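You operate a simulated robot arm through the tools that you are given. There is no shell and no other tool. Be economical: measure what you need, move in short steps, check, and stop when the job is done.

The job below is to be done with a simulated two-armed robot. You get a single attempt, and the scene is never put back.

TASK
Take the bag labelled "10%" from the top of the packing bench and put it on the shelf of the packing bench. Switch the trolley brake on. Put the green terminal on the table corner by the head away on the top of the control cabinet. Take the cap off the mixing bottle and lay it down on the near end of the grid. Put the 20 coupling from the near end of the grid on the zone 3 of the grid and the 15 coupling on top of the white can. Do these in any order.

It is judged by the outcome, as a careful person would: the job done as asked, and still so three seconds after it is handed in. It fails if anything else is knocked over, pushed out of place, dropped, spilled or broken. A push-on lid holds only when it is set on centred and level and pressed home; a screw cap is set on level and turned clockwise until tight.

THE ROBOT
Two 7-joint arms with fingered hands on one trunk, on a base that drives. Base frame: it is fixed to the floor where the robot stands at the start and does not move with it; the origin is under the middle of the robot, x ahead of it, y to its left, z up; the surface under the hand at the start is at about z = 0.85. Lengths are in m, angles in rad, forces in N, time in s.
The left shoulder is at the start at [0.06, 0.166, 0.926], the right one opposite. With the tool pointing down near the work surface each hand reaches from about 0.34 to 0.86 m from the robot's upright axis, wherever it stands, measured 20 degrees to its own side. Places, roughly: bag [0.75, 0.25, 0.75]; coupling [-4.25, -3.75, 0.75]; green terminal (5x2x6 cm) [-2.9, -1.8, 0.9]; mixing bottle [-3.25, -4, 1]; shelf of the packing bench [0.8, 0.4, 0.3]; top of the control cabinet [-1.8, 3.9, 1.2]; trolley brake [0.4, -0.9, 0.2]; white can (6x6x9 cm) [-3.9, -4, 0.9]; zone 3 of the grid [-2.9, -3.9, 0.8]. Payload 5 kg a hand.
The tool frame of a hand sits at the grasp point between the pads (the TCP): z along the fingers, y along the line on which they close. The tips reach 0.032 m beyond it. Largest opening 0.16 m; the body of the gripper starts 0.089 m behind the TCP. The gripper is a hand of 3 fingers: y runs from the thumb to the fingers, the wrist lies at [0, 0, -0.267] in the tool frame.
Orientation is told as [roll, pitch, yaw] about the base's x, y, z axes, in that order, counted from this pose: with the fingers straight down and closing along the base's y, the tool's x points along the base's -x, its y along +y and its z along -z.

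THE INTERFACE
- The arms move only by the tool arm_command. It takes "left_targets", "right_targets" or both (then of equal length, played together; a hand with none holds still); each is one flat list of numbers, 6 for each row, row after row: the turn, a rotation vector about the base's x, y, z in units of 5 degrees (1.0 is 5 degrees), then the shift along the base's x, y, z in units of 40 mm (1.0 is 40 mm). In form: [wx, wy, wz, x, y, z, wx, wy, wz, x, y, z, ...]. A call has 1 to 20 rows; each row shifts and turns the commanded pose from where the row before left it. A call with a number of a shift or a turn outside -1 to 1 is refused whole. Each row takes 0.2 s and may step no farther than 0.05 m and 0.15 rad from the row before; otherwise, the whole call is refused. A pose out of reach is approached as far as the arm can. The call stops where the force on the tool passes 40 N (or 10 N more than at its start, if that is more) or the arm is blocked; 0.2 s more then pass. In this call time passes only in rows, and 0.2 s behind the last. The reply holds the time, the measured pose of the TCP, the force on the tool along the base axes, the opening and the grip force, in the units named above and with some noise, with the torque about the TCP (base axes, N m) and any sound that the robot's microphone picked up.
- Cameras (640 x 400 px; columns grow to the right, rows downward): "scene" is now at [0.0504, -0.0128, 1.568]; the picture's right is [-0.16, -0.99, 0.00], its down [-0.70, 0.11, -0.71] and it looks along [0.70, -0.11, -0.71] (base axes); focal length 265 px, centre (320, 200). "left" rides on the left gripper at [-0.065, -0.004, -0.116] in its tool frame; the picture's right is [0.06, -1.00, 0.00], its down [0.87, 0.05, -0.49] and it looks along [0.49, 0.03, 0.87] (tool axes); focal length 261 px, centre (320, 200). "right" rides on the right gripper at [0.065, -0.004, -0.116] in its tool frame; the picture's right is [0.06, 1.00, 0.00], its down [-0.87, 0.05, -0.49] and it looks along [-0.49, 0.03, 0.87] (tool axes); focal length 261 px, centre (320, 200). There is no depth. A picture from a camera that has moved, and an enlarged one, comes with that camera's place and axes in the base frame and with its lens.
- camera(camera): a new picture of that camera. The clock stands still meanwhile.
- lift_body(by): slides the trunk up (or, below 0, down) by that many m; the arms and the scene camera ride with it, the base frame stays. It gives what a move gives, with no picture.
- roll_base(legs): drives the robot by 1 to 6 legs, each [ahead, turn to the left] in m and rad, along the robot's own axes; the way and the turn of a leg run together, so that a leg with both is an arc; at most 1.5 m and 3.142 rad a leg. The arms and the cameras ride along, it lands a little off, and it stops where it bumps. It gives what a move gives.
- curl_fingers(finger1, finger2, thumb_bend, hand): sets how far each is bent, from 0 (flat) to 1 (curled in); at 0.3 the hand is open as for a grip, at 0.7 the pads meet at the TCP. One left out holds its place. A second passes; each finger stops where it meets its share of the squeeze, and holds until it gets a number again. It is the only way to open and close the hand. It gives what a move gives, with no picture; readings hold the bend of each and the force on the fingers (four entries, about 0 where the hand has none), thumb and palm.
- head_to(pan, tilt): turns the head with the scene camera to pan (to the left, within 1.501 rad either way) and tilt (down, from -0.506 to 1.204), counted from straight ahead of the robot. It gives what a move gives.
- zoom(camera, box): a new picture of the part [left, top, right, bottom] of that camera's present view, enlarged. The clock stands still meanwhile.
- close_job(): hands the job in; it is judged then, once.

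Go step by step. Nothing tells you exact positions but the pictures and the camera data: compare them with the known pose of the tool, close in by small moves and look again before you grip or let go. The budget is 165 turns and 138 pictures, counting those below and the enlarged ones. Unless the task says otherwise, let go and move clear before handing in.

The tools are called after "Emit:" as name(argument=value, ...) on one line, values as JSON. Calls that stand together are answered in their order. arm_command: Moves the arms, as the interface text tells. Its arguments: {"type":"object","properties":{"left_targets":{"type":"array","items":{"type":"number"}},"right_targets":{"type":"array","items":{"type":"number"}}},"required":[]} The other tools are called the same way: lift_body (by) slides the trunk up or down; curl_fingers (finger1, finger2, thumb_bend, hand) moves the fingers one by one; roll_base (legs) drives the base; head_to (pan, tilt) turns the head that bears the scene camera; camera (camera) takes a picture; zoom (camera, box) takes an enlarged picture of a part of a camera's view; close_job () hands the job in.

At the start:

```text
time: 0.0
left_position: [0.5715, 0.147, 1.13]
left_tcp_rot: [-0.001, -0.001, 0.0]
left_ft_force: [0.0, -0.1, 1.2]
left_moment: [-0.02, 0.01, -0.02]
left_width: 0.16
left_gripper_force: 0.1
left_shape: jaw
left_bend: [0.3, 0.3, 0.3]
left_finger forces: [0.0, 0.0, 0.1, 0.0, 0.0, 0.0]
right_position: [0.5479, -0.2764, 1.1568]
right_tcp_rot: [-0.001, -0.001, 0.0]
right_ft_force: [-0.1, 1.1, -0.4]
right_moment: [0.04, 0.0, -0.03]
right_width: 0.1599
right_gripper_force: 0.2
right_shape: jaw
right_bend: [0.3, 0.3, 0.3]
right_finger forces: [0.1, 0.0, 0.0, 0.1, 0.1, 0.1]
trunk travel left (down, up): [-0.475, 0.115]
robot x, y, heading: [-0.0021, 0.0048, 0.003]
head pan, tilt: [-0.159, 0.784]
```

scene: 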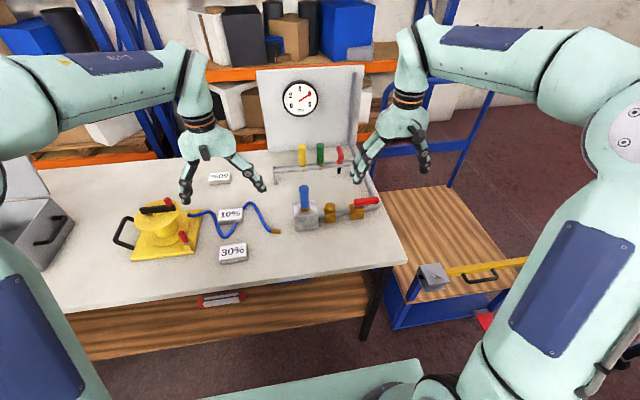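
right: 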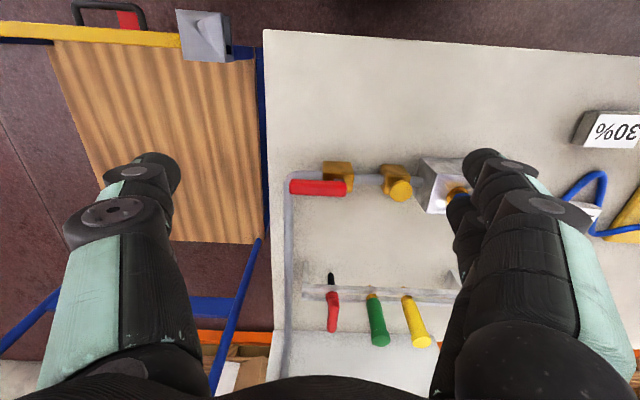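
left: 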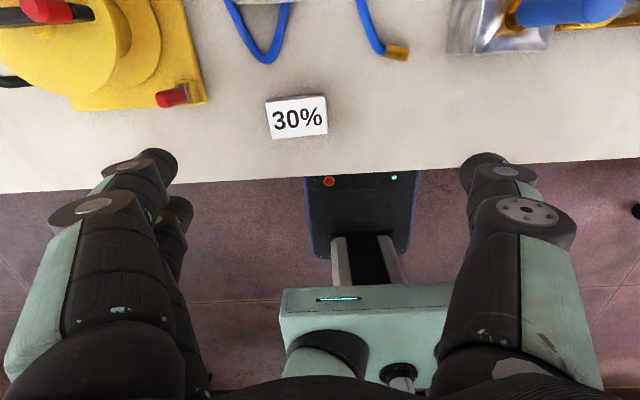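

The packing bench is ahead with three labelled items (10%, 30%, one upside down) and a blue hose around the 10% one; the trolley stands to the right. I look closer first.

Emit:
zoom(camera="scene", box=[170, 140, 330, 300])

Emit:
zoom(camera="scene", box=[370, 200, 550, 340])

```text
2.50 times, centred on (250, 220) of scene
camera zoom: at [0.0504, -0.0128, 1.568], right [-0.16, -0.99, 0.0], down [-0.7, 0.11, -0.71], along [0.7, -0.11, -0.71], focal length 664 px, centre (495, 150)
```

zoom: 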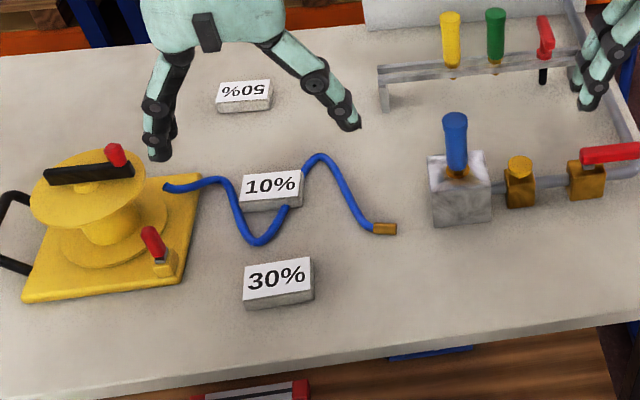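

```text
2.86 times, centred on (460, 270) of scene
camera zoom: at [0.0504, -0.0128, 1.568], right [-0.16, -0.99, 0.0], down [-0.7, 0.11, -0.71], along [0.7, -0.11, -0.71], focal length 758 px, centre (-80, 0)
```

zoom: 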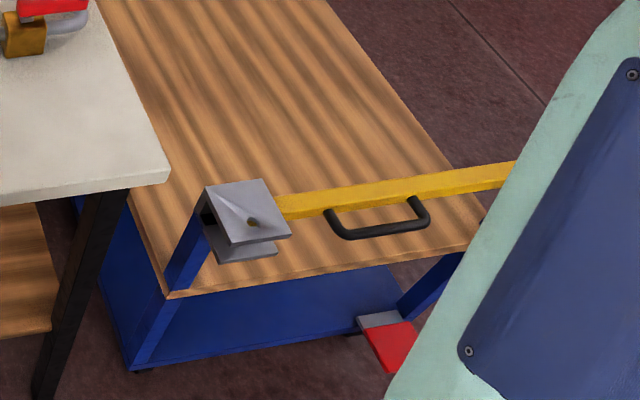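

Emit:
arm_command(left_targets=[0, -1, 0, 0, 0.147, -0.3, 0, -1, 0, 0, 0.147, -0.3, 0, -1, 0, 0, 0.147, -0.3, 0, -1, 0, 0, 0.147, -0.3, 0, -1, 0, 0, 0.147, -0.3, 0, -1, 0, 0, 0.147, -0.3, 0, -1, 0, 0, 0.147, -0.3, 0, -1, 0, 0, 0.147, -0.3, 0, -1, 0, 0, 0.147, -0.3])

Emit:
camera(camera="left")

Emit:
camera(camera="scene")

```text
time: 2.0
left_position: [0.5662, 0.1907, 1.0057]
left_tcp_rot: [0.073, -0.627, -0.066]
left_ft_force: [0.9, 1.7, -1.6]
left_moment: [-0.12, -0.04, -0.12]
left_width: 0.1602
left_gripper_force: 0.1
left_shape: jaw
left_bend: [0.3, 0.3, 0.3]
left_finger forces: [0.1, 0.0, 0.1, 0.1, 0.0, 0.0]
left hand out of reach, approached as far as the arm can: row 9
right_position: [0.5492, -0.2769, 1.156]
right_tcp_rot: [-0.001, 0.001, 0.0]
right_ft_force: [-0.5, -0.1, -0.7]
right_moment: [0.09, 0.04, 0.04]
right_width: 0.1598
right_gripper_force: 0.0
right_shape: jaw
right_bend: [0.3, 0.3, 0.3]
right_finger forces: [0.0, 0.1, 0.1, 0.0, 0.1, 0.0]
trunk travel left (down, up): [-0.475, 0.115]
robot x, y, heading: [-0.0008, -0.001, -0.002]
head pan, tilt: [-0.159, 0.784]
```

```text
132 pictures are left
camera left: at [0.5494, 0.1797, 1.1382], right [-0.07, -0.99, -0.1], down [-0.99, 0.08, -0.11], along [0.12, 0.09, -0.99], focal length 261 px, centre (320, 200)
```

left: 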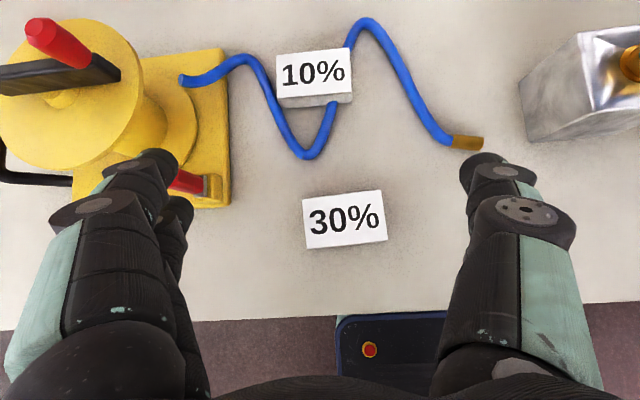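

```text
131 pictures are left
camera scene: at [0.0518, -0.014, 1.5679], right [-0.16, -0.99, 0.0], down [-0.7, 0.11, -0.71], along [0.7, -0.11, -0.71], focal length 265 px, centre (320, 200)
```

scene: 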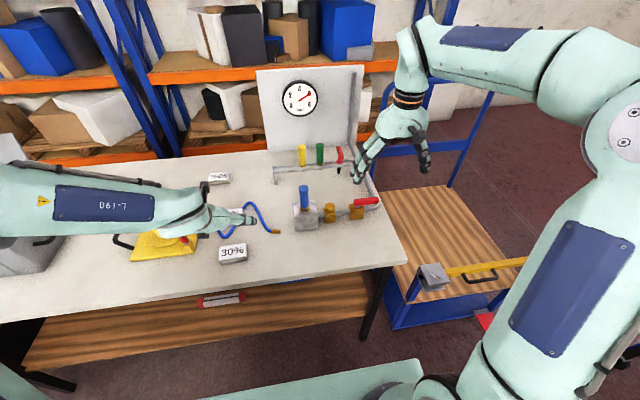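

Emit:
arm_command(left_targets=[-0.1, 0.9, 0.1, 0.44, 0.03, 0.15, -0.1, 0.9, 0.1, 0.44, 0.03, 0.15, -0.1, 0.9, 0.1, 0.44, 0.03, 0.15, -0.1, 0.9, 0.1, 0.44, 0.03, 0.15, -0.1, 0.9, 0.1, 0.44, 0.03, 0.15, -0.1, 0.9, 0.1, 0.44, 0.03, 0.15, -0.1, 0.9, 0.1, 0.44, 0.03, 0.15, -0.1, 0.9, 0.1, 0.44, 0.03, 0.15])

Emit:
arm_command(left_targets=[0, 0, -1, 0, 0, 0, 0, 0, -1, 0, 0, 0, 0, 0, -1, 0, 0, 0, 0, 0, -1, 0, 0, 0, 0, 0, -1, 0, 0, 0, 0, 0, -1, 0, 0, 0, 0, 0, -1, 0, 0, 0, 0, 0, -1, 0, 0, 0, 0, 0, -1, 0, 0, 0, 0, 0, -1, 0, 0, 0, 0, 0, -1, 0, 0, 0, 0, 0, -1, 0, 0, 0, 0, 0, -1, 0, 0, 0, 0, 0, -1, 0, 0, 0, 0, 0, -1, 0, 0, 0, 0, 0, -1, 0, 0, 0, 0, 0, -1, 0, 0, 0, 0, 0, -1, 0, 0, 0])

Emit:
camera(camera="left")

```text
time: 3.8
left_position: [0.7147, 0.2105, 1.0707]
left_tcp_rot: [-0.046, -0.152, 0.092]
left_ft_force: [-0.3, 0.2, 0.1]
left_moment: [0.01, 0.01, -0.01]
left_width: 0.1601
left_gripper_force: 0.0
left_shape: jaw
left_bend: [0.3, 0.3, 0.3]
left_finger forces: [0.1, 0.0, 0.1, 0.1, 0.0, 0.0]
right_position: [0.5495, -0.276, 1.1572]
right_tcp_rot: [0.0, 0.0, 0.002]
right_ft_force: [0.3, -0.7, -0.1]
right_moment: [0.03, 0.05, 0.03]
right_width: 0.1601
right_gripper_force: 0.1
right_shape: jaw
right_bend: [0.3, 0.3, 0.3]
right_finger forces: [0.0, 0.0, 0.0, 0.0, 0.0, 0.0]
trunk travel left (down, up): [-0.475, 0.115]
robot x, y, heading: [0.0029, -0.0014, 0.001]
head pan, tilt: [-0.159, 0.784]
```

```text
time: 7.6
left_position: [0.7114, 0.2095, 1.0695]
left_tcp_rot: [-0.045, -0.154, -1.477]
left_ft_force: [1.1, -0.8, 1.0]
left_moment: [0.02, 0.0, -0.01]
left_width: 0.1601
left_gripper_force: 0.1
left_shape: jaw
left_bend: [0.3, 0.3, 0.3]
left_finger forces: [0.0, 0.0, 0.0, 0.1, 0.0, 0.1]
right_position: [0.5487, -0.2759, 1.1559]
right_tcp_rot: [0.002, 0.0, 0.002]
right_ft_force: [0.1, 0.3, 0.6]
right_moment: [-0.01, 0.03, 0.0]
right_width: 0.1599
right_gripper_force: 0.0
right_shape: jaw
right_bend: [0.3, 0.3, 0.3]
right_finger forces: [0.1, 0.1, 0.0, 0.0, 0.0, 0.1]
trunk travel left (down, up): [-0.475, 0.115]
robot x, y, heading: [-0.001, 0.0007, 0.001]
head pan, tilt: [-0.159, 0.784]
```

```text
130 pictures are left
camera left: at [0.7178, 0.1643, 1.1947], right [-1.0, -0.02, 0.03], down [-0.01, 0.94, 0.35], along [-0.04, 0.35, -0.94], focal length 261 px, centre (320, 200)
```

left: 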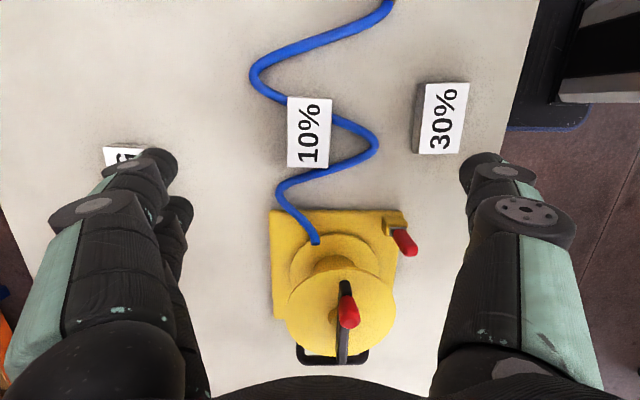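

Emit:
arm_command(left_targets=[0.6, -0.12, -0.5, 0, -0.1, -0.9, 0.6, -0.12, -0.5, 0, -0.1, -0.9, 0.56, -0.11, -0.5, 0, -0.1, -0.9])

Emit:
curl_fingers(hand="left", finger1=0.44, finger2=0.44, thumb_bend=0.44)

Emit:
camera(camera="left")

Emit:
zoom(camera="scene", box=[170, 140, 330, 300])

```text
time: 8.4
left_position: [0.7133, 0.1988, 0.9627]
left_tcp_rot: [-0.01, -0.001, -1.612]
left_ft_force: [-0.2, 0.2, -0.2]
left_moment: [0.01, 0.04, 0.0]
left_width: 0.1602
left_gripper_force: 0.0
left_shape: jaw
left_bend: [0.3, 0.3, 0.3]
left_finger forces: [0.0, 0.0, 0.0, 0.0, 0.0, 0.1]
right_position: [0.5487, -0.277, 1.1562]
right_tcp_rot: [0.0, 0.001, 0.001]
right_ft_force: [-0.2, -0.4, -0.1]
right_moment: [0.06, 0.0, -0.04]
right_width: 0.16
right_gripper_force: 0.1
right_shape: jaw
right_bend: [0.3, 0.3, 0.3]
right_finger forces: [0.1, 0.1, 0.1, 0.0, 0.1, 0.0]
trunk travel left (down, up): [-0.475, 0.115]
robot x, y, heading: [0.001, -0.0034, 0.0]
head pan, tilt: [-0.159, 0.784]
```

```text
time: 9.4
left_position: [0.7126, 0.1996, 0.9625]
left_tcp_rot: [-0.01, -0.002, -1.61]
left_ft_force: [-0.2, 1.0, -0.2]
left_moment: [0.01, -0.01, 0.01]
left_width: 0.1125
left_gripper_force: 0.1
left_shape: fingers
left_bend: [0.44, 0.44, 0.44]
left_finger forces: [0.1, 0.0, 0.0, 0.0, 0.0, 0.1]
right_position: [0.5483, -0.276, 1.1562]
right_tcp_rot: [0.0, 0.001, 0.0]
right_ft_force: [-0.6, -0.5, 0.7]
right_moment: [-0.02, 0.01, -0.04]
right_width: 0.1601
right_gripper_force: 0.0
right_shape: jaw
right_bend: [0.3, 0.3, 0.3]
right_finger forces: [0.1, 0.0, 0.0, 0.0, 0.1, 0.0]
trunk travel left (down, up): [-0.475, 0.115]
robot x, y, heading: [0.0023, 0.0058, 0.002]
head pan, tilt: [-0.159, 0.784]
```

```text
129 pictures are left
camera left: at [0.7068, 0.1349, 1.0791], right [-0.99, 0.1, 0.01], down [0.09, 0.87, 0.49], along [0.04, 0.49, -0.87], focal length 261 px, centre (320, 200)
```

left: 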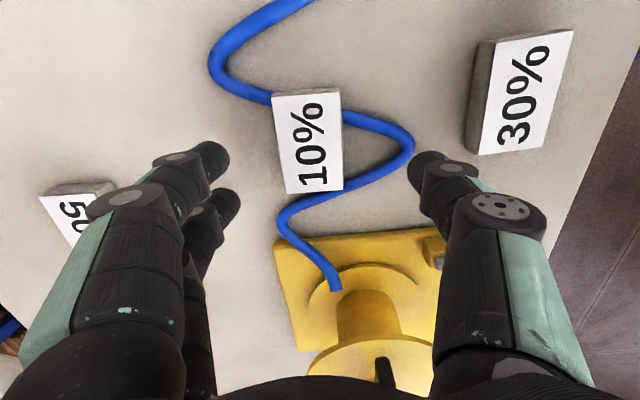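

```text
2.50 times, centred on (250, 220) of scene
camera zoom: at [0.0505, -0.0128, 1.568], right [-0.16, -0.99, 0.0], down [-0.7, 0.11, -0.71], along [0.7, -0.11, -0.71], focal length 664 px, centre (495, 150)
```

zoom: 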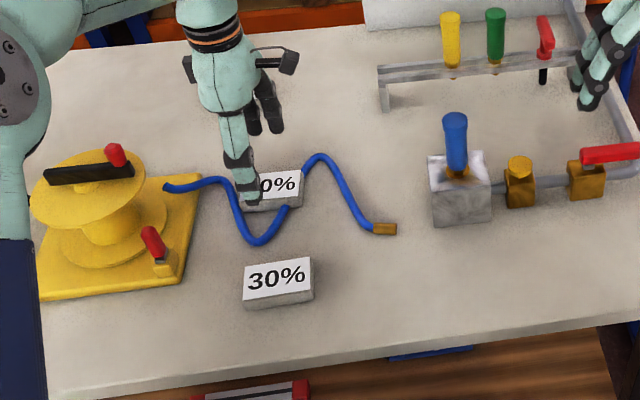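

Emit:
arm_command(left_targets=[0, 0, 0, 0.09, -0.06, -0.75, 0, 0, 0, 0.09, -0.06, -0.75, 0, 0, 0, 0, 0, -0.4])

Emit:
camera(camera="left")

Emit:
zoom(camera="scene", box=[190, 180, 270, 250])

```text
time: 10.2
left_position: [0.7215, 0.1928, 0.8889]
left_tcp_rot: [-0.002, -0.003, -1.611]
left_ft_force: [-2.3, 0.7, 18.7]
left_moment: [-0.02, -1.15, 0.08]
left_width: 0.1127
left_gripper_force: 9.3
left_shape: fingers
left_bend: [0.44, 0.44, 0.44]
left_finger forces: [7.8, 9.8, 0.0, 0.0, 0.2, 0.0]
right_position: [0.5462, -0.2757, 1.1574]
right_tcp_rot: [0.002, -0.002, -0.001]
right_ft_force: [-0.8, -0.7, 0.3]
right_moment: [-0.01, -0.01, 0.05]
right_width: 0.1601
right_gripper_force: 0.1
right_shape: jaw
right_bend: [0.3, 0.3, 0.3]
right_finger forces: [0.0, 0.0, 0.0, 0.0, 0.0, 0.0]
trunk travel left (down, up): [-0.475, 0.115]
robot x, y, heading: [-0.0016, 0.0016, -0.001]
head pan, tilt: [-0.159, 0.784]
```

```text
127 pictures are left
camera left: at [0.714, 0.1288, 1.0057], right [-0.99, 0.1, 0.0], down [0.09, 0.87, 0.49], along [0.05, 0.49, -0.87], focal length 261 px, centre (320, 200)
```

left: 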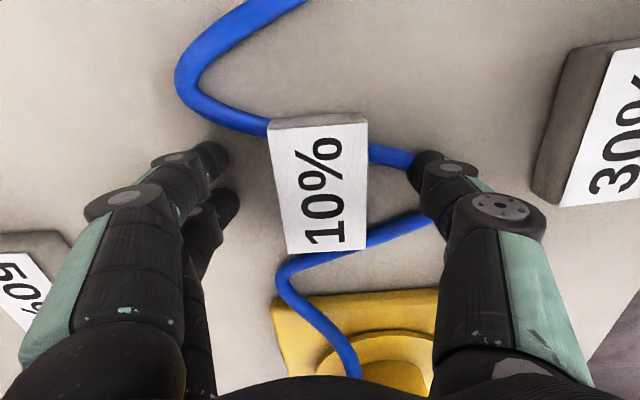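

```text
5.71 times, centred on (230, 215) of scene
camera zoom: at [0.0482, -0.0131, 1.5685], right [-0.16, -0.99, 0.0], down [-0.7, 0.11, -0.71], along [0.7, -0.11, -0.7], focal length 1517 px, centre (834, 114)
```

zoom: 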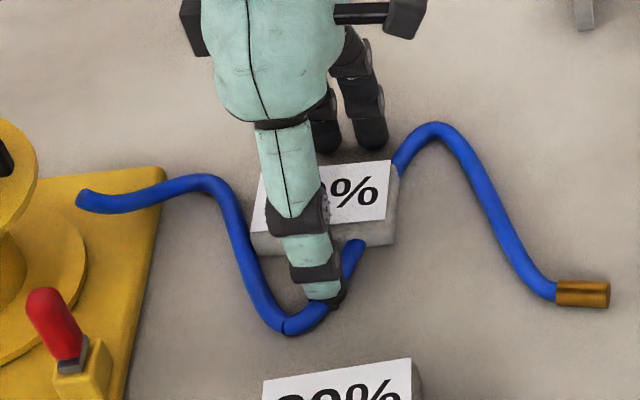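

Emit:
arm_command(left_targets=[0, 0, 0, 0, 0, 0.3, 0, 0, 0, -0.03, 0.38, 0, 0, 0, 0, 0, 0, -0.15])

Emit:
curl_fingers(hand="left", finger1=0.52, finger2=0.52, thumb_bend=0.52)

Emit:
zoom(camera="scene", box=[190, 180, 270, 250])

Emit:
camera(camera="left")

```text
time: 11.0
left_position: [0.7193, 0.2078, 0.8923]
left_tcp_rot: [-0.01, -0.003, -1.61]
left_ft_force: [1.0, 0.4, 0.2]
left_moment: [0.05, 0.01, -0.01]
left_width: 0.1123
left_gripper_force: 0.0
left_shape: fingers
left_bend: [0.44, 0.44, 0.44]
left_finger forces: [0.0, 0.0, 0.0, 0.0, 0.0, 0.0]
right_position: [0.5484, -0.2762, 1.157]
right_tcp_rot: [0.0, 0.001, -0.001]
right_ft_force: [-0.5, 0.2, 0.4]
right_moment: [-0.01, 0.0, 0.01]
right_width: 0.1599
right_gripper_force: 0.0
right_shape: jaw
right_bend: [0.3, 0.3, 0.3]
right_finger forces: [0.0, 0.0, 0.0, 0.0, 0.0, 0.0]
trunk travel left (down, up): [-0.475, 0.115]
robot x, y, heading: [-0.0005, -0.0025, -0.0]
head pan, tilt: [-0.159, 0.784]
```

```text
time: 12.0
left_position: [0.7188, 0.2089, 0.8904]
left_tcp_rot: [-0.011, -0.001, -1.611]
left_ft_force: [-0.5, -0.1, 0.0]
left_moment: [0.0, -0.01, 0.0]
left_width: 0.0798
left_gripper_force: 0.0
left_shape: fingers
left_bend: [0.52, 0.52, 0.52]
left_finger forces: [0.0, 0.0, 0.0, 0.1, 0.1, 0.1]
right_position: [0.5487, -0.276, 1.156]
right_tcp_rot: [0.0, 0.0, 0.0]
right_ft_force: [0.2, 0.0, 0.2]
right_moment: [-0.04, 0.01, 0.01]
right_width: 0.16
right_gripper_force: 0.0
right_shape: jaw
right_bend: [0.3, 0.3, 0.3]
right_finger forces: [0.1, 0.0, 0.0, 0.0, 0.1, 0.0]
trunk travel left (down, up): [-0.475, 0.115]
robot x, y, heading: [0.0001, 0.0028, 0.001]
head pan, tilt: [-0.159, 0.784]
```

```text
5.71 times, centred on (230, 215) of scene
camera zoom: at [0.0505, -0.0128, 1.568], right [-0.16, -0.99, 0.0], down [-0.7, 0.11, -0.71], along [0.7, -0.11, -0.71], focal length 1517 px, centre (834, 114)
```

zoom: 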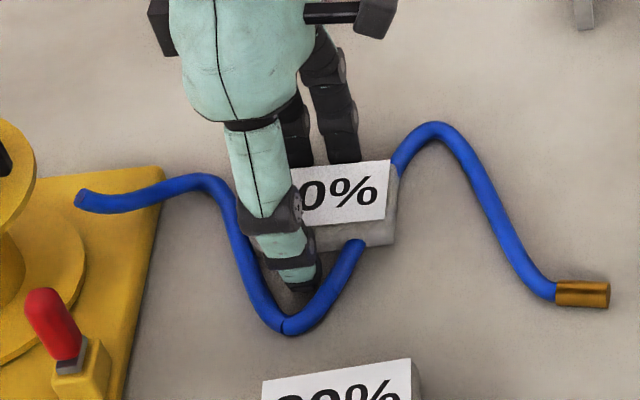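

```text
124 pictures are left
camera left: at [0.7131, 0.1437, 1.0086], right [-0.99, 0.1, 0.01], down [0.09, 0.87, 0.49], along [0.04, 0.49, -0.87], focal length 261 px, centre (320, 200)
```

left: 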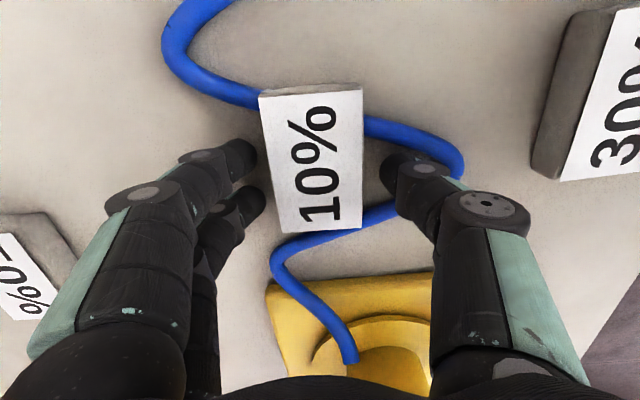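

The thumb sits inside the hose loop without touching it; I close on the bag.

Emit:
curl_fingers(hand="left", finger1=0.7, finger2=0.7, thumb_bend=0.7)

Emit:
arm_command(left_targets=[0, 0, 0, 0, 0, 0.5, 0, 0, 0, 0, 0, 0.6, 0, 0, 0, 0, 0, 1, 0, 0, 0, 0, 0, 1])

Emit:
camera(camera="left")

Emit:
camera(camera="scene")

```text
time: 13.0
left_position: [0.7179, 0.2089, 0.8919]
left_tcp_rot: [-0.011, -0.001, -1.611]
left_ft_force: [0.0, 0.3, -0.2]
left_moment: [-0.01, -0.02, -0.03]
left_width: 0.0591
left_gripper_force: 23.5
left_shape: fingers
left_bend: [0.58, 0.58, 0.62]
left_finger forces: [11.8, 11.9, 0.1, 0.0, 23.9, 0.1]
right_position: [0.548, -0.2758, 1.1562]
right_tcp_rot: [0.001, 0.0, 0.0]
right_ft_force: [0.0, -0.4, -0.4]
right_moment: [-0.01, -0.01, -0.02]
right_width: 0.16
right_gripper_force: 0.0
right_shape: jaw
right_bend: [0.3, 0.3, 0.3]
right_finger forces: [0.0, 0.0, 0.0, 0.1, 0.0, 0.1]
trunk travel left (down, up): [-0.475, 0.115]
robot x, y, heading: [0.0013, 0.0015, 0.004]
head pan, tilt: [-0.159, 0.784]
```

```text
time: 14.0
left_position: [0.7172, 0.2065, 1.0161]
left_tcp_rot: [-0.011, -0.001, -1.61]
left_ft_force: [0.4, -0.2, -0.5]
left_moment: [-0.02, 0.01, -0.01]
left_width: 0.0589
left_gripper_force: 23.7
left_shape: fingers
left_bend: [0.58, 0.58, 0.62]
left_finger forces: [11.8, 11.9, 0.0, 0.0, 23.7, 0.2]
right_position: [0.5474, -0.2764, 1.1561]
right_tcp_rot: [0.0, -0.001, 0.0]
right_ft_force: [0.6, -0.8, 0.2]
right_moment: [0.04, 0.0, -0.03]
right_width: 0.16
right_gripper_force: 0.2
right_shape: jaw
right_bend: [0.3, 0.3, 0.3]
right_finger forces: [0.0, 0.1, 0.1, 0.1, 0.0, 0.0]
trunk travel left (down, up): [-0.475, 0.115]
robot x, y, heading: [-0.0005, -0.0013, 0.007]
head pan, tilt: [-0.159, 0.784]
```

```text
123 pictures are left
camera left: at [0.7123, 0.1429, 1.1328], right [-0.99, 0.1, 0.01], down [0.09, 0.87, 0.49], along [0.04, 0.49, -0.87], focal length 261 px, centre (320, 200)
```

left: 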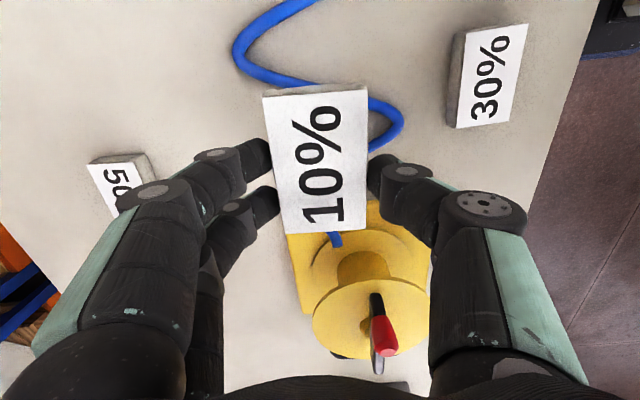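

```text
122 pictures are left
camera scene: at [0.0501, -0.013, 1.5679], right [-0.16, -0.99, 0.0], down [-0.7, 0.11, -0.71], along [0.7, -0.11, -0.71], focal length 265 px, centre (320, 200)
```

scene: 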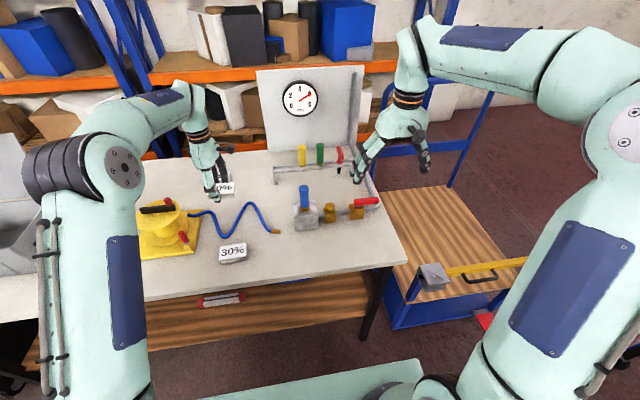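

Emit:
head_to(pan=1.5, tilt=0.4)

Emit:
camera(camera="scene")

Emit:
head_to(pan=-1.5, tilt=0.4)

Emit:
camera(camera="scene")

```text
time: 15.7
left_position: [0.7184, 0.2062, 1.0147]
left_tcp_rot: [-0.01, -0.003, -1.612]
left_ft_force: [-0.6, -0.4, -0.2]
left_moment: [0.05, 0.02, 0.02]
left_width: 0.059
left_gripper_force: 23.8
left_shape: fingers
left_bend: [0.58, 0.58, 0.62]
left_finger forces: [11.8, 11.9, 0.0, 0.0, 23.9, 0.0]
right_position: [0.5476, -0.2756, 1.1554]
right_tcp_rot: [0.002, 0.0, 0.0]
right_ft_force: [-0.1, 0.4, -1.2]
right_moment: [0.03, -0.02, 0.0]
right_width: 0.1599
right_gripper_force: 0.0
right_shape: jaw
right_bend: [0.3, 0.3, 0.3]
right_finger forces: [0.0, 0.0, 0.1, 0.0, 0.1, 0.0]
trunk travel left (down, up): [-0.475, 0.115]
robot x, y, heading: [0.0002, 0.0007, 0.002]
head pan, tilt: [1.499, 0.4]
```

```text
121 pictures are left
camera scene: at [-0.0232, 0.0926, 1.6018], right [1.0, -0.07, 0.0], down [-0.03, -0.39, -0.92], along [0.07, 0.92, -0.39], focal length 265 px, centre (320, 200)
```

scene: 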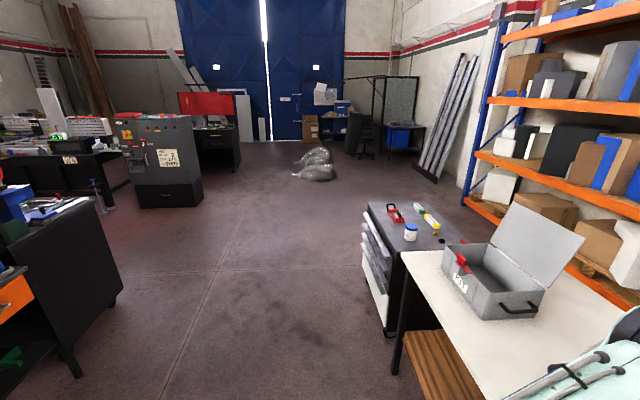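

```text
time: 18.3
left_position: [0.7179, 0.209, 1.0149]
left_tcp_rot: [-0.01, -0.002, -1.61]
left_ft_force: [0.7, -0.7, -0.2]
left_moment: [0.0, 0.0, 0.0]
left_width: 0.0591
left_gripper_force: 23.6
left_shape: fingers
left_bend: [0.58, 0.58, 0.62]
left_finger forces: [11.9, 12.0, 0.1, 0.0, 23.8, 0.0]
right_position: [0.5479, -0.2768, 1.1561]
right_tcp_rot: [0.0, -0.001, 0.001]
right_ft_force: [0.2, -0.9, -0.2]
right_moment: [0.02, 0.0, 0.01]
right_width: 0.1597
right_gripper_force: 0.1
right_shape: jaw
right_bend: [0.3, 0.3, 0.3]
right_finger forces: [0.0, 0.0, 0.0, 0.0, 0.1, 0.1]
trunk travel left (down, up): [-0.475, 0.115]
robot x, y, heading: [0.0003, 0.0028, 0.0]
head pan, tilt: [-1.499, 0.4]
```

```text
120 pictures are left
camera scene: at [-0.0232, -0.0922, 1.6018], right [-1.0, -0.07, 0.0], down [-0.03, 0.39, -0.92], along [0.07, -0.92, -0.39], focal length 265 px, centre (320, 200)
```

scene: 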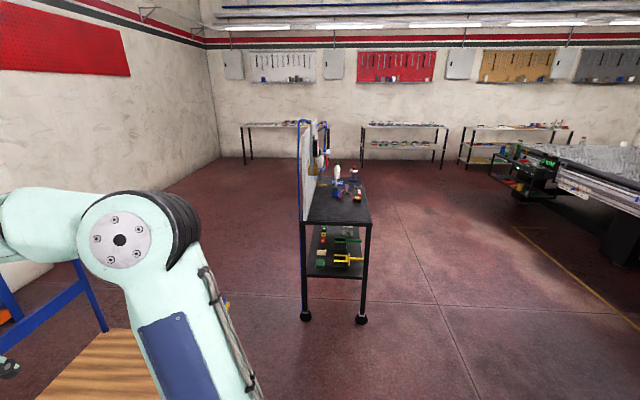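

Emit:
roll_base(legs=[[-0.5, 0]])

Emit:
lift_body(by=-0.45)

Emit:
head_to(pan=0.2, tilt=0.6)

Emit:
camera(camera="scene")

```text
time: 21.3
left_position: [0.2149, 0.2104, 1.0157]
left_tcp_rot: [-0.009, -0.002, -1.606]
left_ft_force: [-0.2, -0.5, -0.8]
left_moment: [0.03, -0.02, -0.02]
left_width: 0.0591
left_gripper_force: 23.8
left_shape: fingers
left_bend: [0.58, 0.58, 0.62]
left_finger forces: [11.8, 11.9, 0.0, 0.1, 23.8, 0.0]
right_position: [0.048, -0.2736, 1.1578]
right_tcp_rot: [0.001, 0.001, 0.003]
right_ft_force: [0.0, 1.0, 0.4]
right_moment: [0.01, -0.03, 0.05]
right_width: 0.1598
right_gripper_force: 0.1
right_shape: jaw
right_bend: [0.3, 0.3, 0.3]
right_finger forces: [0.1, 0.0, 0.0, 0.1, 0.0, 0.1]
trunk travel left (down, up): [-0.475, 0.115]
robot x, y, heading: [-0.5, -0.0016, 0.002]
head pan, tilt: [-1.499, 0.4]
```

```text
refused: -0.45 is not a number from -0.4 to 0.4
```

```text
time: 23.0
left_position: [0.2166, 0.2091, 1.0166]
left_tcp_rot: [-0.012, -0.002, -1.607]
left_ft_force: [-0.5, 0.5, -0.5]
left_moment: [0.03, 0.01, -0.01]
left_width: 0.0591
left_gripper_force: 23.2
left_shape: fingers
left_bend: [0.58, 0.58, 0.62]
left_finger forces: [11.8, 12.0, 0.0, 0.0, 23.8, 0.0]
right_position: [0.0479, -0.2753, 1.1558]
right_tcp_rot: [-0.002, 0.0, 0.003]
right_ft_force: [0.3, -0.2, -0.3]
right_moment: [0.01, -0.02, 0.02]
right_width: 0.1599
right_gripper_force: 0.0
right_shape: jaw
right_bend: [0.3, 0.3, 0.3]
right_finger forces: [0.0, 0.1, 0.0, 0.0, 0.0, 0.1]
trunk travel left (down, up): [-0.475, 0.115]
robot x, y, heading: [-0.5029, -0.0028, -0.002]
head pan, tilt: [0.201, 0.6]
```

```text
119 pictures are left
camera scene: at [-0.4454, 0.0169, 1.5836], right [0.2, -0.98, 0.0], down [-0.55, -0.11, -0.83], along [0.81, 0.17, -0.56], focal length 265 px, centre (320, 200)
```

scene: 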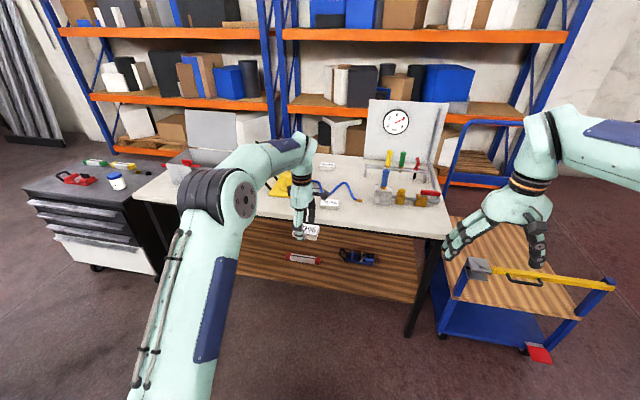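

Emit:
lift_body(by=-0.4)

Emit:
lift_body(by=-0.07)

Emit:
arm_command(left_targets=[0, 0, 0, 0.2, 0.25, -0.9, 0, 0, 0, 0.2, 0.25, -0.9, 0, 0, 0, 0.2, 0.25, -0.9, 0, 0, 0, 0.2, 0.25, -0.9])

Emit:
roll_base(legs=[[0, 0.2]])

Emit:
camera(camera="scene")

```text
time: 26.8
left_position: [0.2155, 0.2095, 0.6152]
left_tcp_rot: [-0.011, -0.002, -1.607]
left_ft_force: [-0.2, 0.2, -0.2]
left_moment: [0.02, -0.01, 0.0]
left_width: 0.0591
left_gripper_force: 23.8
left_shape: fingers
left_bend: [0.58, 0.58, 0.62]
left_finger forces: [11.8, 12.0, 0.0, 0.1, 23.8, 0.1]
right_position: [0.0479, -0.2739, 0.7569]
right_tcp_rot: [-0.001, 0.001, 0.004]
right_ft_force: [0.0, -0.5, -0.2]
right_moment: [-0.04, 0.01, 0.0]
right_width: 0.1599
right_gripper_force: 0.1
right_shape: jaw
right_bend: [0.3, 0.3, 0.3]
right_finger forces: [0.0, 0.0, 0.0, 0.0, 0.0, 0.0]
trunk travel left (down, up): [-0.075, 0.515]
robot x, y, heading: [-0.502, -0.0048, 0.003]
head pan, tilt: [0.201, 0.6]
```

```text
time: 27.9
left_position: [0.2155, 0.2099, 0.5452]
left_tcp_rot: [-0.011, -0.002, -1.608]
left_ft_force: [0.3, -0.4, -0.6]
left_moment: [0.01, 0.02, 0.04]
left_width: 0.0591
left_gripper_force: 23.5
left_shape: fingers
left_bend: [0.58, 0.58, 0.62]
left_finger forces: [11.8, 11.9, 0.0, 0.1, 23.8, 0.0]
right_position: [0.0463, -0.2752, 0.686]
right_tcp_rot: [0.0, 0.001, 0.003]
right_ft_force: [-0.7, -0.8, 0.7]
right_moment: [0.0, 0.01, 0.0]
right_width: 0.16
right_gripper_force: 0.1
right_shape: jaw
right_bend: [0.3, 0.3, 0.3]
right_finger forces: [0.1, 0.0, 0.1, 0.0, 0.1, 0.1]
trunk travel left (down, up): [-0.005, 0.585]
robot x, y, heading: [-0.4972, -0.0037, 0.007]
head pan, tilt: [0.201, 0.6]
```

```text
time: 28.9
left_position: [0.2474, 0.2498, 0.3993]
left_tcp_rot: [-0.009, -0.001, -1.606]
left_ft_force: [1.1, -0.9, -0.1]
left_moment: [-0.01, 0.0, 0.0]
left_width: 0.0593
left_gripper_force: 23.5
left_shape: fingers
left_bend: [0.58, 0.58, 0.62]
left_finger forces: [11.8, 12.0, 0.0, 0.1, 23.7, 0.0]
right_position: [0.0476, -0.2745, 0.6876]
right_tcp_rot: [0.0, 0.0, 0.005]
right_ft_force: [-0.2, -0.2, 0.3]
right_moment: [-0.02, -0.04, 0.01]
right_width: 0.1599
right_gripper_force: 0.0
right_shape: jaw
right_bend: [0.3, 0.3, 0.3]
right_finger forces: [0.0, 0.0, 0.0, 0.0, 0.0, 0.1]
trunk travel left (down, up): [-0.005, 0.585]
robot x, y, heading: [-0.5058, -0.0006, 0.007]
head pan, tilt: [0.201, 0.6]
```

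```text
time: 30.1
left_position: [0.1843, 0.3882, 0.3999]
left_tcp_rot: [-0.013, -0.002, -1.413]
left_ft_force: [0.0, 0.3, -0.9]
left_moment: [0.0, 0.0, 0.02]
left_width: 0.059
left_gripper_force: 23.1
left_shape: fingers
left_bend: [0.58, 0.58, 0.62]
left_finger forces: [11.7, 11.8, 0.0, 0.1, 23.6, 0.0]
right_position: [0.0897, -0.1651, 0.6863]
right_tcp_rot: [-0.001, 0.001, 0.197]
right_ft_force: [0.7, 0.0, -0.2]
right_moment: [-0.02, -0.02, 0.01]
right_width: 0.1599
right_gripper_force: 0.1
right_shape: jaw
right_bend: [0.3, 0.3, 0.3]
right_finger forces: [0.0, 0.0, 0.0, 0.0, 0.0, 0.0]
trunk travel left (down, up): [-0.005, 0.585]
robot x, y, heading: [-0.5029, 0.0009, 0.199]
head pan, tilt: [0.201, 0.6]
```

```text
118 pictures are left
camera scene: at [-0.4499, 0.0275, 1.1136], right [0.39, -0.92, 0.0], down [-0.52, -0.22, -0.82], along [0.76, 0.32, -0.57], focal length 265 px, centre (320, 200)
```

scene: 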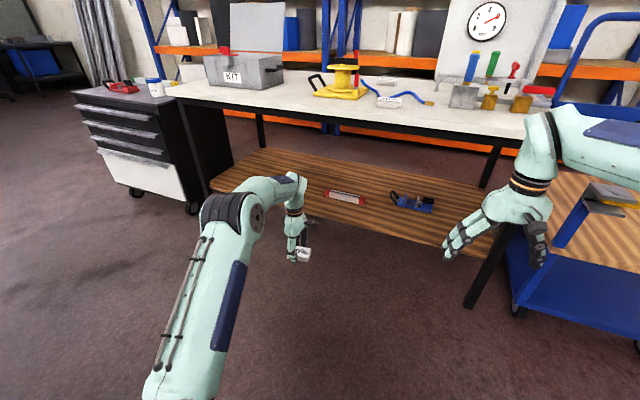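

Emit:
arm_command(left_targets=[0, 0, 0, 0.5, 0.1, -0.2, 0, 0, 0, 0.5, 0.1, -0.2, 0, 0, 0, 0.5, 0.1, -0.1, 0, 0, 0, 0, 0, 0, 0, 0, 0, 0, 0, 0], right_targets=[0, 0, 0, -1, -0.2, 0.6, 0, 0, 0, -1, -0.2, 0.6, 0, 0, 0, -1, -0.2, 0.6, 0, 0, 0, -1, -0.2, 0.6, 0, 0, 0, -0.6, -0.2, 0.6])

Emit:
camera(camera="scene")

```text
time: 31.2
left_position: [0.2459, 0.4015, 0.3797]
left_tcp_rot: [-0.01, -0.002, -1.413]
left_ft_force: [0.2, 0.4, -0.8]
left_moment: [-0.01, 0.0, -0.02]
left_width: 0.0591
left_gripper_force: 23.6
left_shape: fingers
left_bend: [0.58, 0.58, 0.62]
left_finger forces: [11.7, 11.8, 0.1, 0.0, 23.4, 0.0]
right_position: [-0.0945, -0.2019, 0.8062]
right_tcp_rot: [0.0, 0.001, 0.198]
right_ft_force: [-0.6, -0.6, -0.3]
right_moment: [0.02, 0.0, 0.02]
right_width: 0.1602
right_gripper_force: 0.0
right_shape: jaw
right_bend: [0.3, 0.3, 0.3]
right_finger forces: [0.0, 0.1, 0.0, 0.1, 0.0, 0.0]
trunk travel left (down, up): [-0.005, 0.585]
robot x, y, heading: [-0.5028, -0.0034, 0.195]
head pan, tilt: [0.201, 0.6]
```

```text
117 pictures are left
camera scene: at [-0.4497, 0.0274, 1.1135], right [0.39, -0.92, 0.0], down [-0.52, -0.22, -0.82], along [0.76, 0.32, -0.57], focal length 265 px, centre (320, 200)
```

scene: 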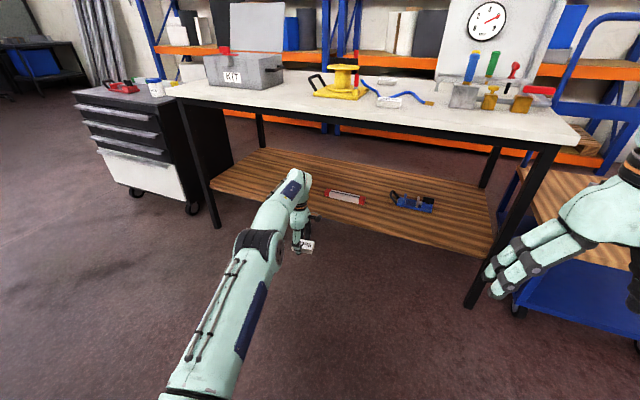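

Emit:
roll_base(legs=[[0.36, 0]])

Emit:
camera(camera="scene")

Emit:
camera(camera="left")

```text
time: 33.6
left_position: [0.5981, 0.4779, 0.3796]
left_tcp_rot: [-0.009, -0.001, -1.407]
left_ft_force: [1.5, 1.3, -1.1]
left_moment: [-0.03, 0.0, 0.01]
left_width: 0.0589
left_gripper_force: 23.6
left_shape: fingers
left_bend: [0.58, 0.58, 0.62]
left_finger forces: [11.7, 11.8, 0.1, 0.0, 23.5, 0.1]
right_position: [0.2614, -0.127, 0.808]
right_tcp_rot: [0.001, -0.002, 0.204]
right_ft_force: [1.0, 0.0, -0.2]
right_moment: [-0.03, 0.03, -0.03]
right_width: 0.16
right_gripper_force: 0.0
right_shape: jaw
right_bend: [0.3, 0.3, 0.3]
right_finger forces: [0.0, 0.1, 0.1, 0.0, 0.0, 0.0]
trunk travel left (down, up): [-0.005, 0.585]
robot x, y, heading: [-0.1462, 0.0715, 0.203]
head pan, tilt: [0.201, 0.6]
```

```text
116 pictures are left
camera scene: at [-0.0955, 0.0998, 1.1136], right [0.39, -0.92, 0.0], down [-0.52, -0.22, -0.83], along [0.76, 0.32, -0.56], focal length 265 px, centre (320, 200)
```

scene: 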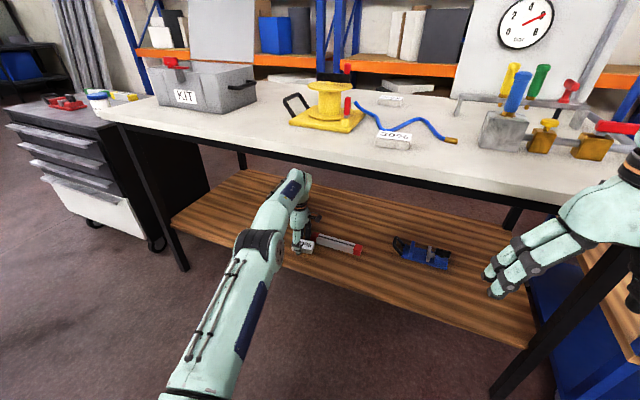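

```text
115 pictures are left
camera left: at [0.6046, 0.4143, 0.4961], right [-0.99, -0.1, 0.01], down [-0.08, 0.87, 0.49], along [-0.06, 0.49, -0.87], focal length 261 px, centre (320, 200)
```

left: 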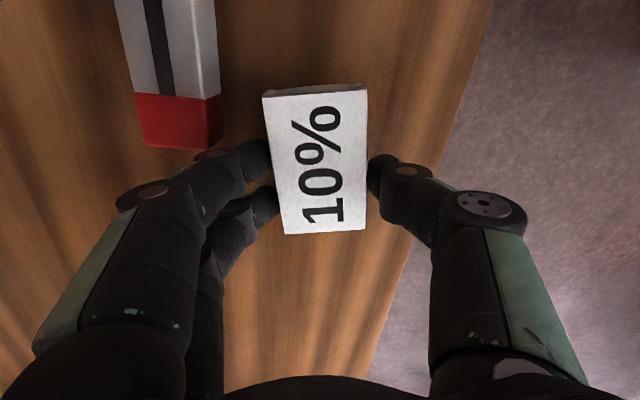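

Emit:
arm_command(left_targets=[0, 0, 0, 0.1, 0.6, 0, 0, 0, 0, 0.1, 0.6, 0, 0, 0, 0, 0, 0, -0.4, 0, 0, 0, 0, 0, -0.3])

Emit:
camera(camera="left")

Emit:
zoom(camera="scene", box=[230, 160, 390, 270])

```text
time: 34.6
left_position: [0.5941, 0.5073, 0.3602]
left_tcp_rot: [-0.002, -0.002, -1.407]
left_ft_force: [-3.1, -1.0, 24.0]
left_moment: [-0.05, 0.05, -0.05]
left_width: 0.0586
left_gripper_force: 29.0
left_shape: fingers
left_bend: [0.6, 0.6, 0.63]
left_finger forces: [15.5, 15.4, 0.1, 0.1, 26.7, 0.1]
left hand out of reach, approached as far as the arm can: row 1, 2
right_position: [0.2608, -0.1274, 0.8074]
right_tcp_rot: [0.002, -0.002, 0.203]
right_ft_force: [-0.6, -0.3, 0.2]
right_moment: [0.01, 0.01, 0.01]
right_width: 0.1597
right_gripper_force: 0.1
right_shape: jaw
right_bend: [0.3, 0.3, 0.3]
right_finger forces: [0.0, 0.0, 0.0, 0.1, 0.0, 0.1]
trunk travel left (down, up): [-0.005, 0.585]
robot x, y, heading: [-0.1449, 0.0718, 0.206]
head pan, tilt: [0.201, 0.6]
```

```text
114 pictures are left
camera left: at [0.6008, 0.4433, 0.476], right [-0.99, -0.1, 0.0], down [-0.09, 0.87, 0.49], along [-0.05, 0.49, -0.87], focal length 261 px, centre (320, 200)
```

left: 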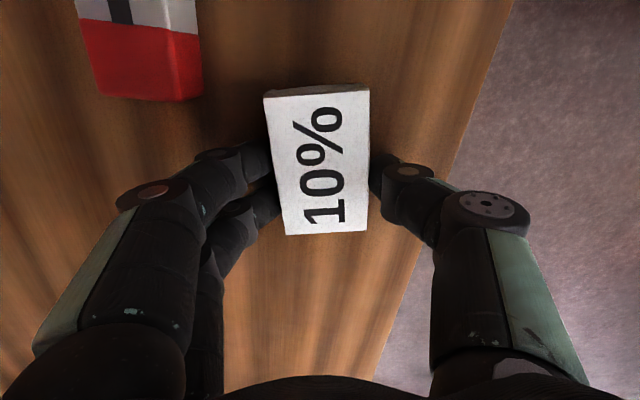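

```text
3.64 times, centred on (310, 215) of scene
camera zoom: at [-0.097, 0.0989, 1.1143], right [0.39, -0.92, 0.0], down [-0.52, -0.22, -0.83], along [0.76, 0.33, -0.56], focal length 965 px, centre (356, 146)
```

zoom: 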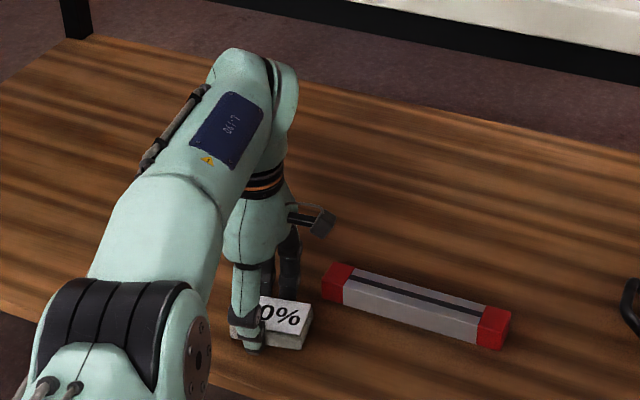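

Emit:
curl_fingers(hand="left", finger1=0.45, finger2=0.45, thumb_bend=0.45)

Emit:
arm_command(left_targets=[0, 0, 0, 0, 0, 0.4, 0, 0, 0, 0, 0, 0.4, 0, 0, 0, 0, 0, 0.4])

Emit:
camera(camera="left")

```text
time: 35.1
left_position: [0.5964, 0.5077, 0.3597]
left_tcp_rot: [0.002, 0.002, -1.408]
left_ft_force: [2.5, -0.1, 7.6]
left_moment: [-0.06, 0.42, -0.01]
left_width: 0.1073
left_gripper_force: 3.9
left_shape: fingers
left_bend: [0.45, 0.45, 0.45]
left_finger forces: [0.0, 0.1, 0.0, 0.0, 7.0, 0.1]
right_position: [0.2624, -0.128, 0.8068]
right_tcp_rot: [0.0, -0.001, 0.201]
right_ft_force: [-0.5, -0.4, -0.5]
right_moment: [0.03, -0.02, 0.0]
right_width: 0.1597
right_gripper_force: 0.1
right_shape: jaw
right_bend: [0.3, 0.3, 0.3]
right_finger forces: [0.0, 0.0, 0.1, 0.0, 0.0, 0.0]
trunk travel left (down, up): [-0.005, 0.585]
robot x, y, heading: [-0.1467, 0.0684, 0.201]
head pan, tilt: [0.201, 0.6]
stopped (left hand): the force on the tool passed its limit at 41 N (the readings are from after the stop); the commanded pose is now the measured one
```

```text
time: 35.9
left_position: [0.5952, 0.5071, 0.4075]
left_tcp_rot: [0.0, 0.001, -1.408]
left_ft_force: [-0.1, -0.3, 0.3]
left_moment: [-0.01, 0.01, -0.01]
left_width: 0.1075
left_gripper_force: 0.1
left_shape: fingers
left_bend: [0.45, 0.45, 0.45]
left_finger forces: [0.0, 0.1, 0.0, 0.0, 0.1, 0.1]
right_position: [0.2616, -0.1277, 0.8069]
right_tcp_rot: [-0.001, -0.001, 0.201]
right_ft_force: [-0.1, -0.2, 0.6]
right_moment: [-0.01, 0.01, 0.0]
right_width: 0.1601
right_gripper_force: 0.1
right_shape: jaw
right_bend: [0.3, 0.3, 0.3]
right_finger forces: [0.0, 0.0, 0.0, 0.0, 0.0, 0.0]
trunk travel left (down, up): [-0.005, 0.585]
robot x, y, heading: [-0.1459, 0.0697, 0.202]
head pan, tilt: [0.201, 0.6]
```

```text
112 pictures are left
camera left: at [0.6015, 0.4431, 0.524], right [-1.0, -0.1, 0.0], down [-0.09, 0.87, 0.49], along [-0.05, 0.49, -0.87], focal length 261 px, centre (320, 200)
```

left: 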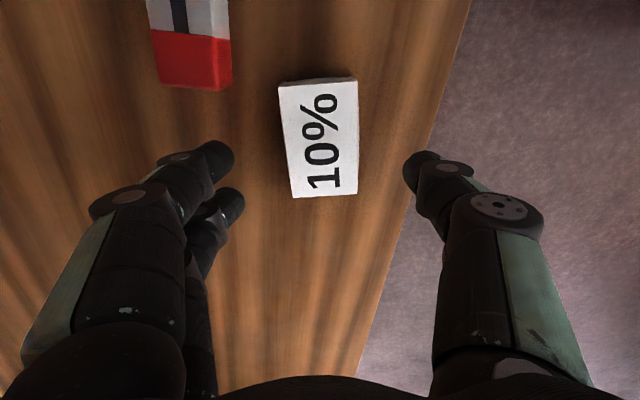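

Emit:
roll_base(legs=[[-0.45, 0], [0, -0.9]])

Emit:
head_to(pan=0, tilt=0.6)

Emit:
camera(camera="scene")

```text
time: 41.1
left_position: [0.2173, -0.3327, 0.4059]
left_tcp_rot: [0.003, -0.001, -2.312]
left_ft_force: [-1.0, 0.0, 0.0]
left_moment: [0.02, 0.02, -0.02]
left_width: 0.1071
left_gripper_force: 0.0
left_shape: fingers
left_bend: [0.45, 0.45, 0.45]
left_finger forces: [0.0, 0.1, 0.0, 0.1, 0.0, 0.0]
right_position: [-0.4865, -0.4668, 0.807]
right_tcp_rot: [-0.001, -0.001, -0.698]
right_ft_force: [1.2, -0.2, -0.4]
right_moment: [0.02, -0.04, -0.01]
right_width: 0.1596
right_gripper_force: 0.0
right_shape: jaw
right_bend: [0.3, 0.3, 0.3]
right_finger forces: [0.0, 0.1, 0.1, 0.1, 0.0, 0.1]
trunk travel left (down, up): [-0.005, 0.585]
robot x, y, heading: [-0.5814, -0.0215, -0.702]
head pan, tilt: [0.201, 0.6]
```

```text
time: 41.8
left_position: [0.219, -0.3319, 0.4067]
left_tcp_rot: [0.002, 0.001, -2.309]
left_ft_force: [-0.5, -0.2, -0.2]
left_moment: [0.0, -0.02, 0.0]
left_width: 0.1073
left_gripper_force: 0.1
left_shape: fingers
left_bend: [0.45, 0.45, 0.45]
left_finger forces: [0.0, 0.0, 0.1, 0.0, 0.0, 0.0]
right_position: [-0.4874, -0.4657, 0.8071]
right_tcp_rot: [-0.001, 0.0, -0.697]
right_ft_force: [0.5, 0.0, -0.1]
right_moment: [-0.01, -0.02, -0.01]
right_width: 0.16
right_gripper_force: 0.1
right_shape: jaw
right_bend: [0.3, 0.3, 0.3]
right_finger forces: [0.0, 0.0, 0.0, 0.0, 0.0, 0.0]
trunk travel left (down, up): [-0.005, 0.585]
robot x, y, heading: [-0.5838, -0.0227, -0.701]
head pan, tilt: [0.0, 0.6]
```

```text
111 pictures are left
camera scene: at [-0.5406, -0.0591, 1.1136], right [-0.64, -0.77, 0.0], down [-0.43, 0.36, -0.83], along [0.63, -0.53, -0.57], focal length 265 px, centre (320, 200)
```

scene: 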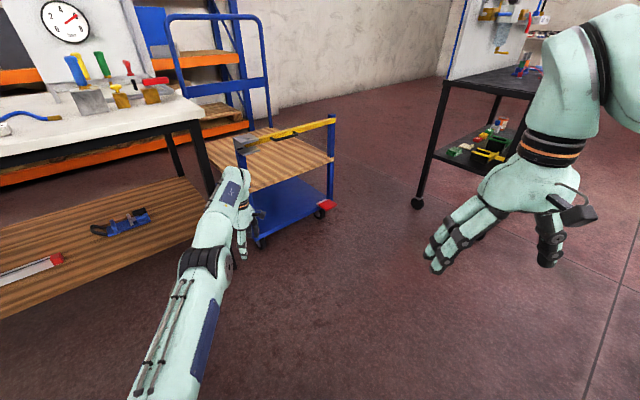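

Emit:
zoom(camera="scene", box=[270, 170, 370, 240])

Emit:
zoom(camera="scene", box=[200, 80, 370, 240])

```text
5.71 times, centred on (320, 205) of scene
camera zoom: at [-0.5406, -0.0591, 1.1136], right [-0.64, -0.77, 0.0], down [-0.43, 0.36, -0.83], along [0.63, -0.53, -0.57], focal length 1517 px, centre (320, 171)
```

zoom: 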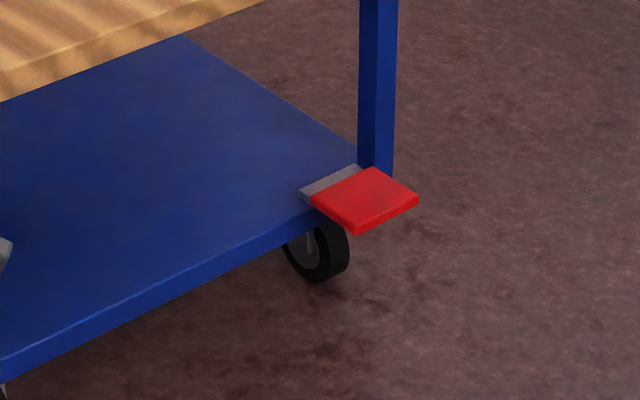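

```text
2.50 times, centred on (285, 160) of scene
camera zoom: at [-0.5406, -0.0591, 1.1136], right [-0.64, -0.77, 0.0], down [-0.43, 0.36, -0.83], along [0.63, -0.53, -0.57], focal length 664 px, centre (408, 300)
```

zoom: 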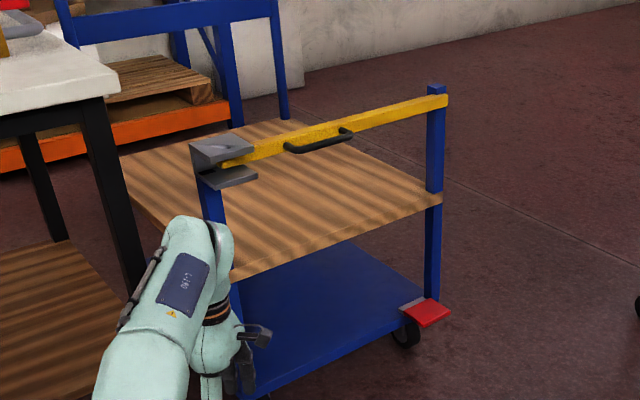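

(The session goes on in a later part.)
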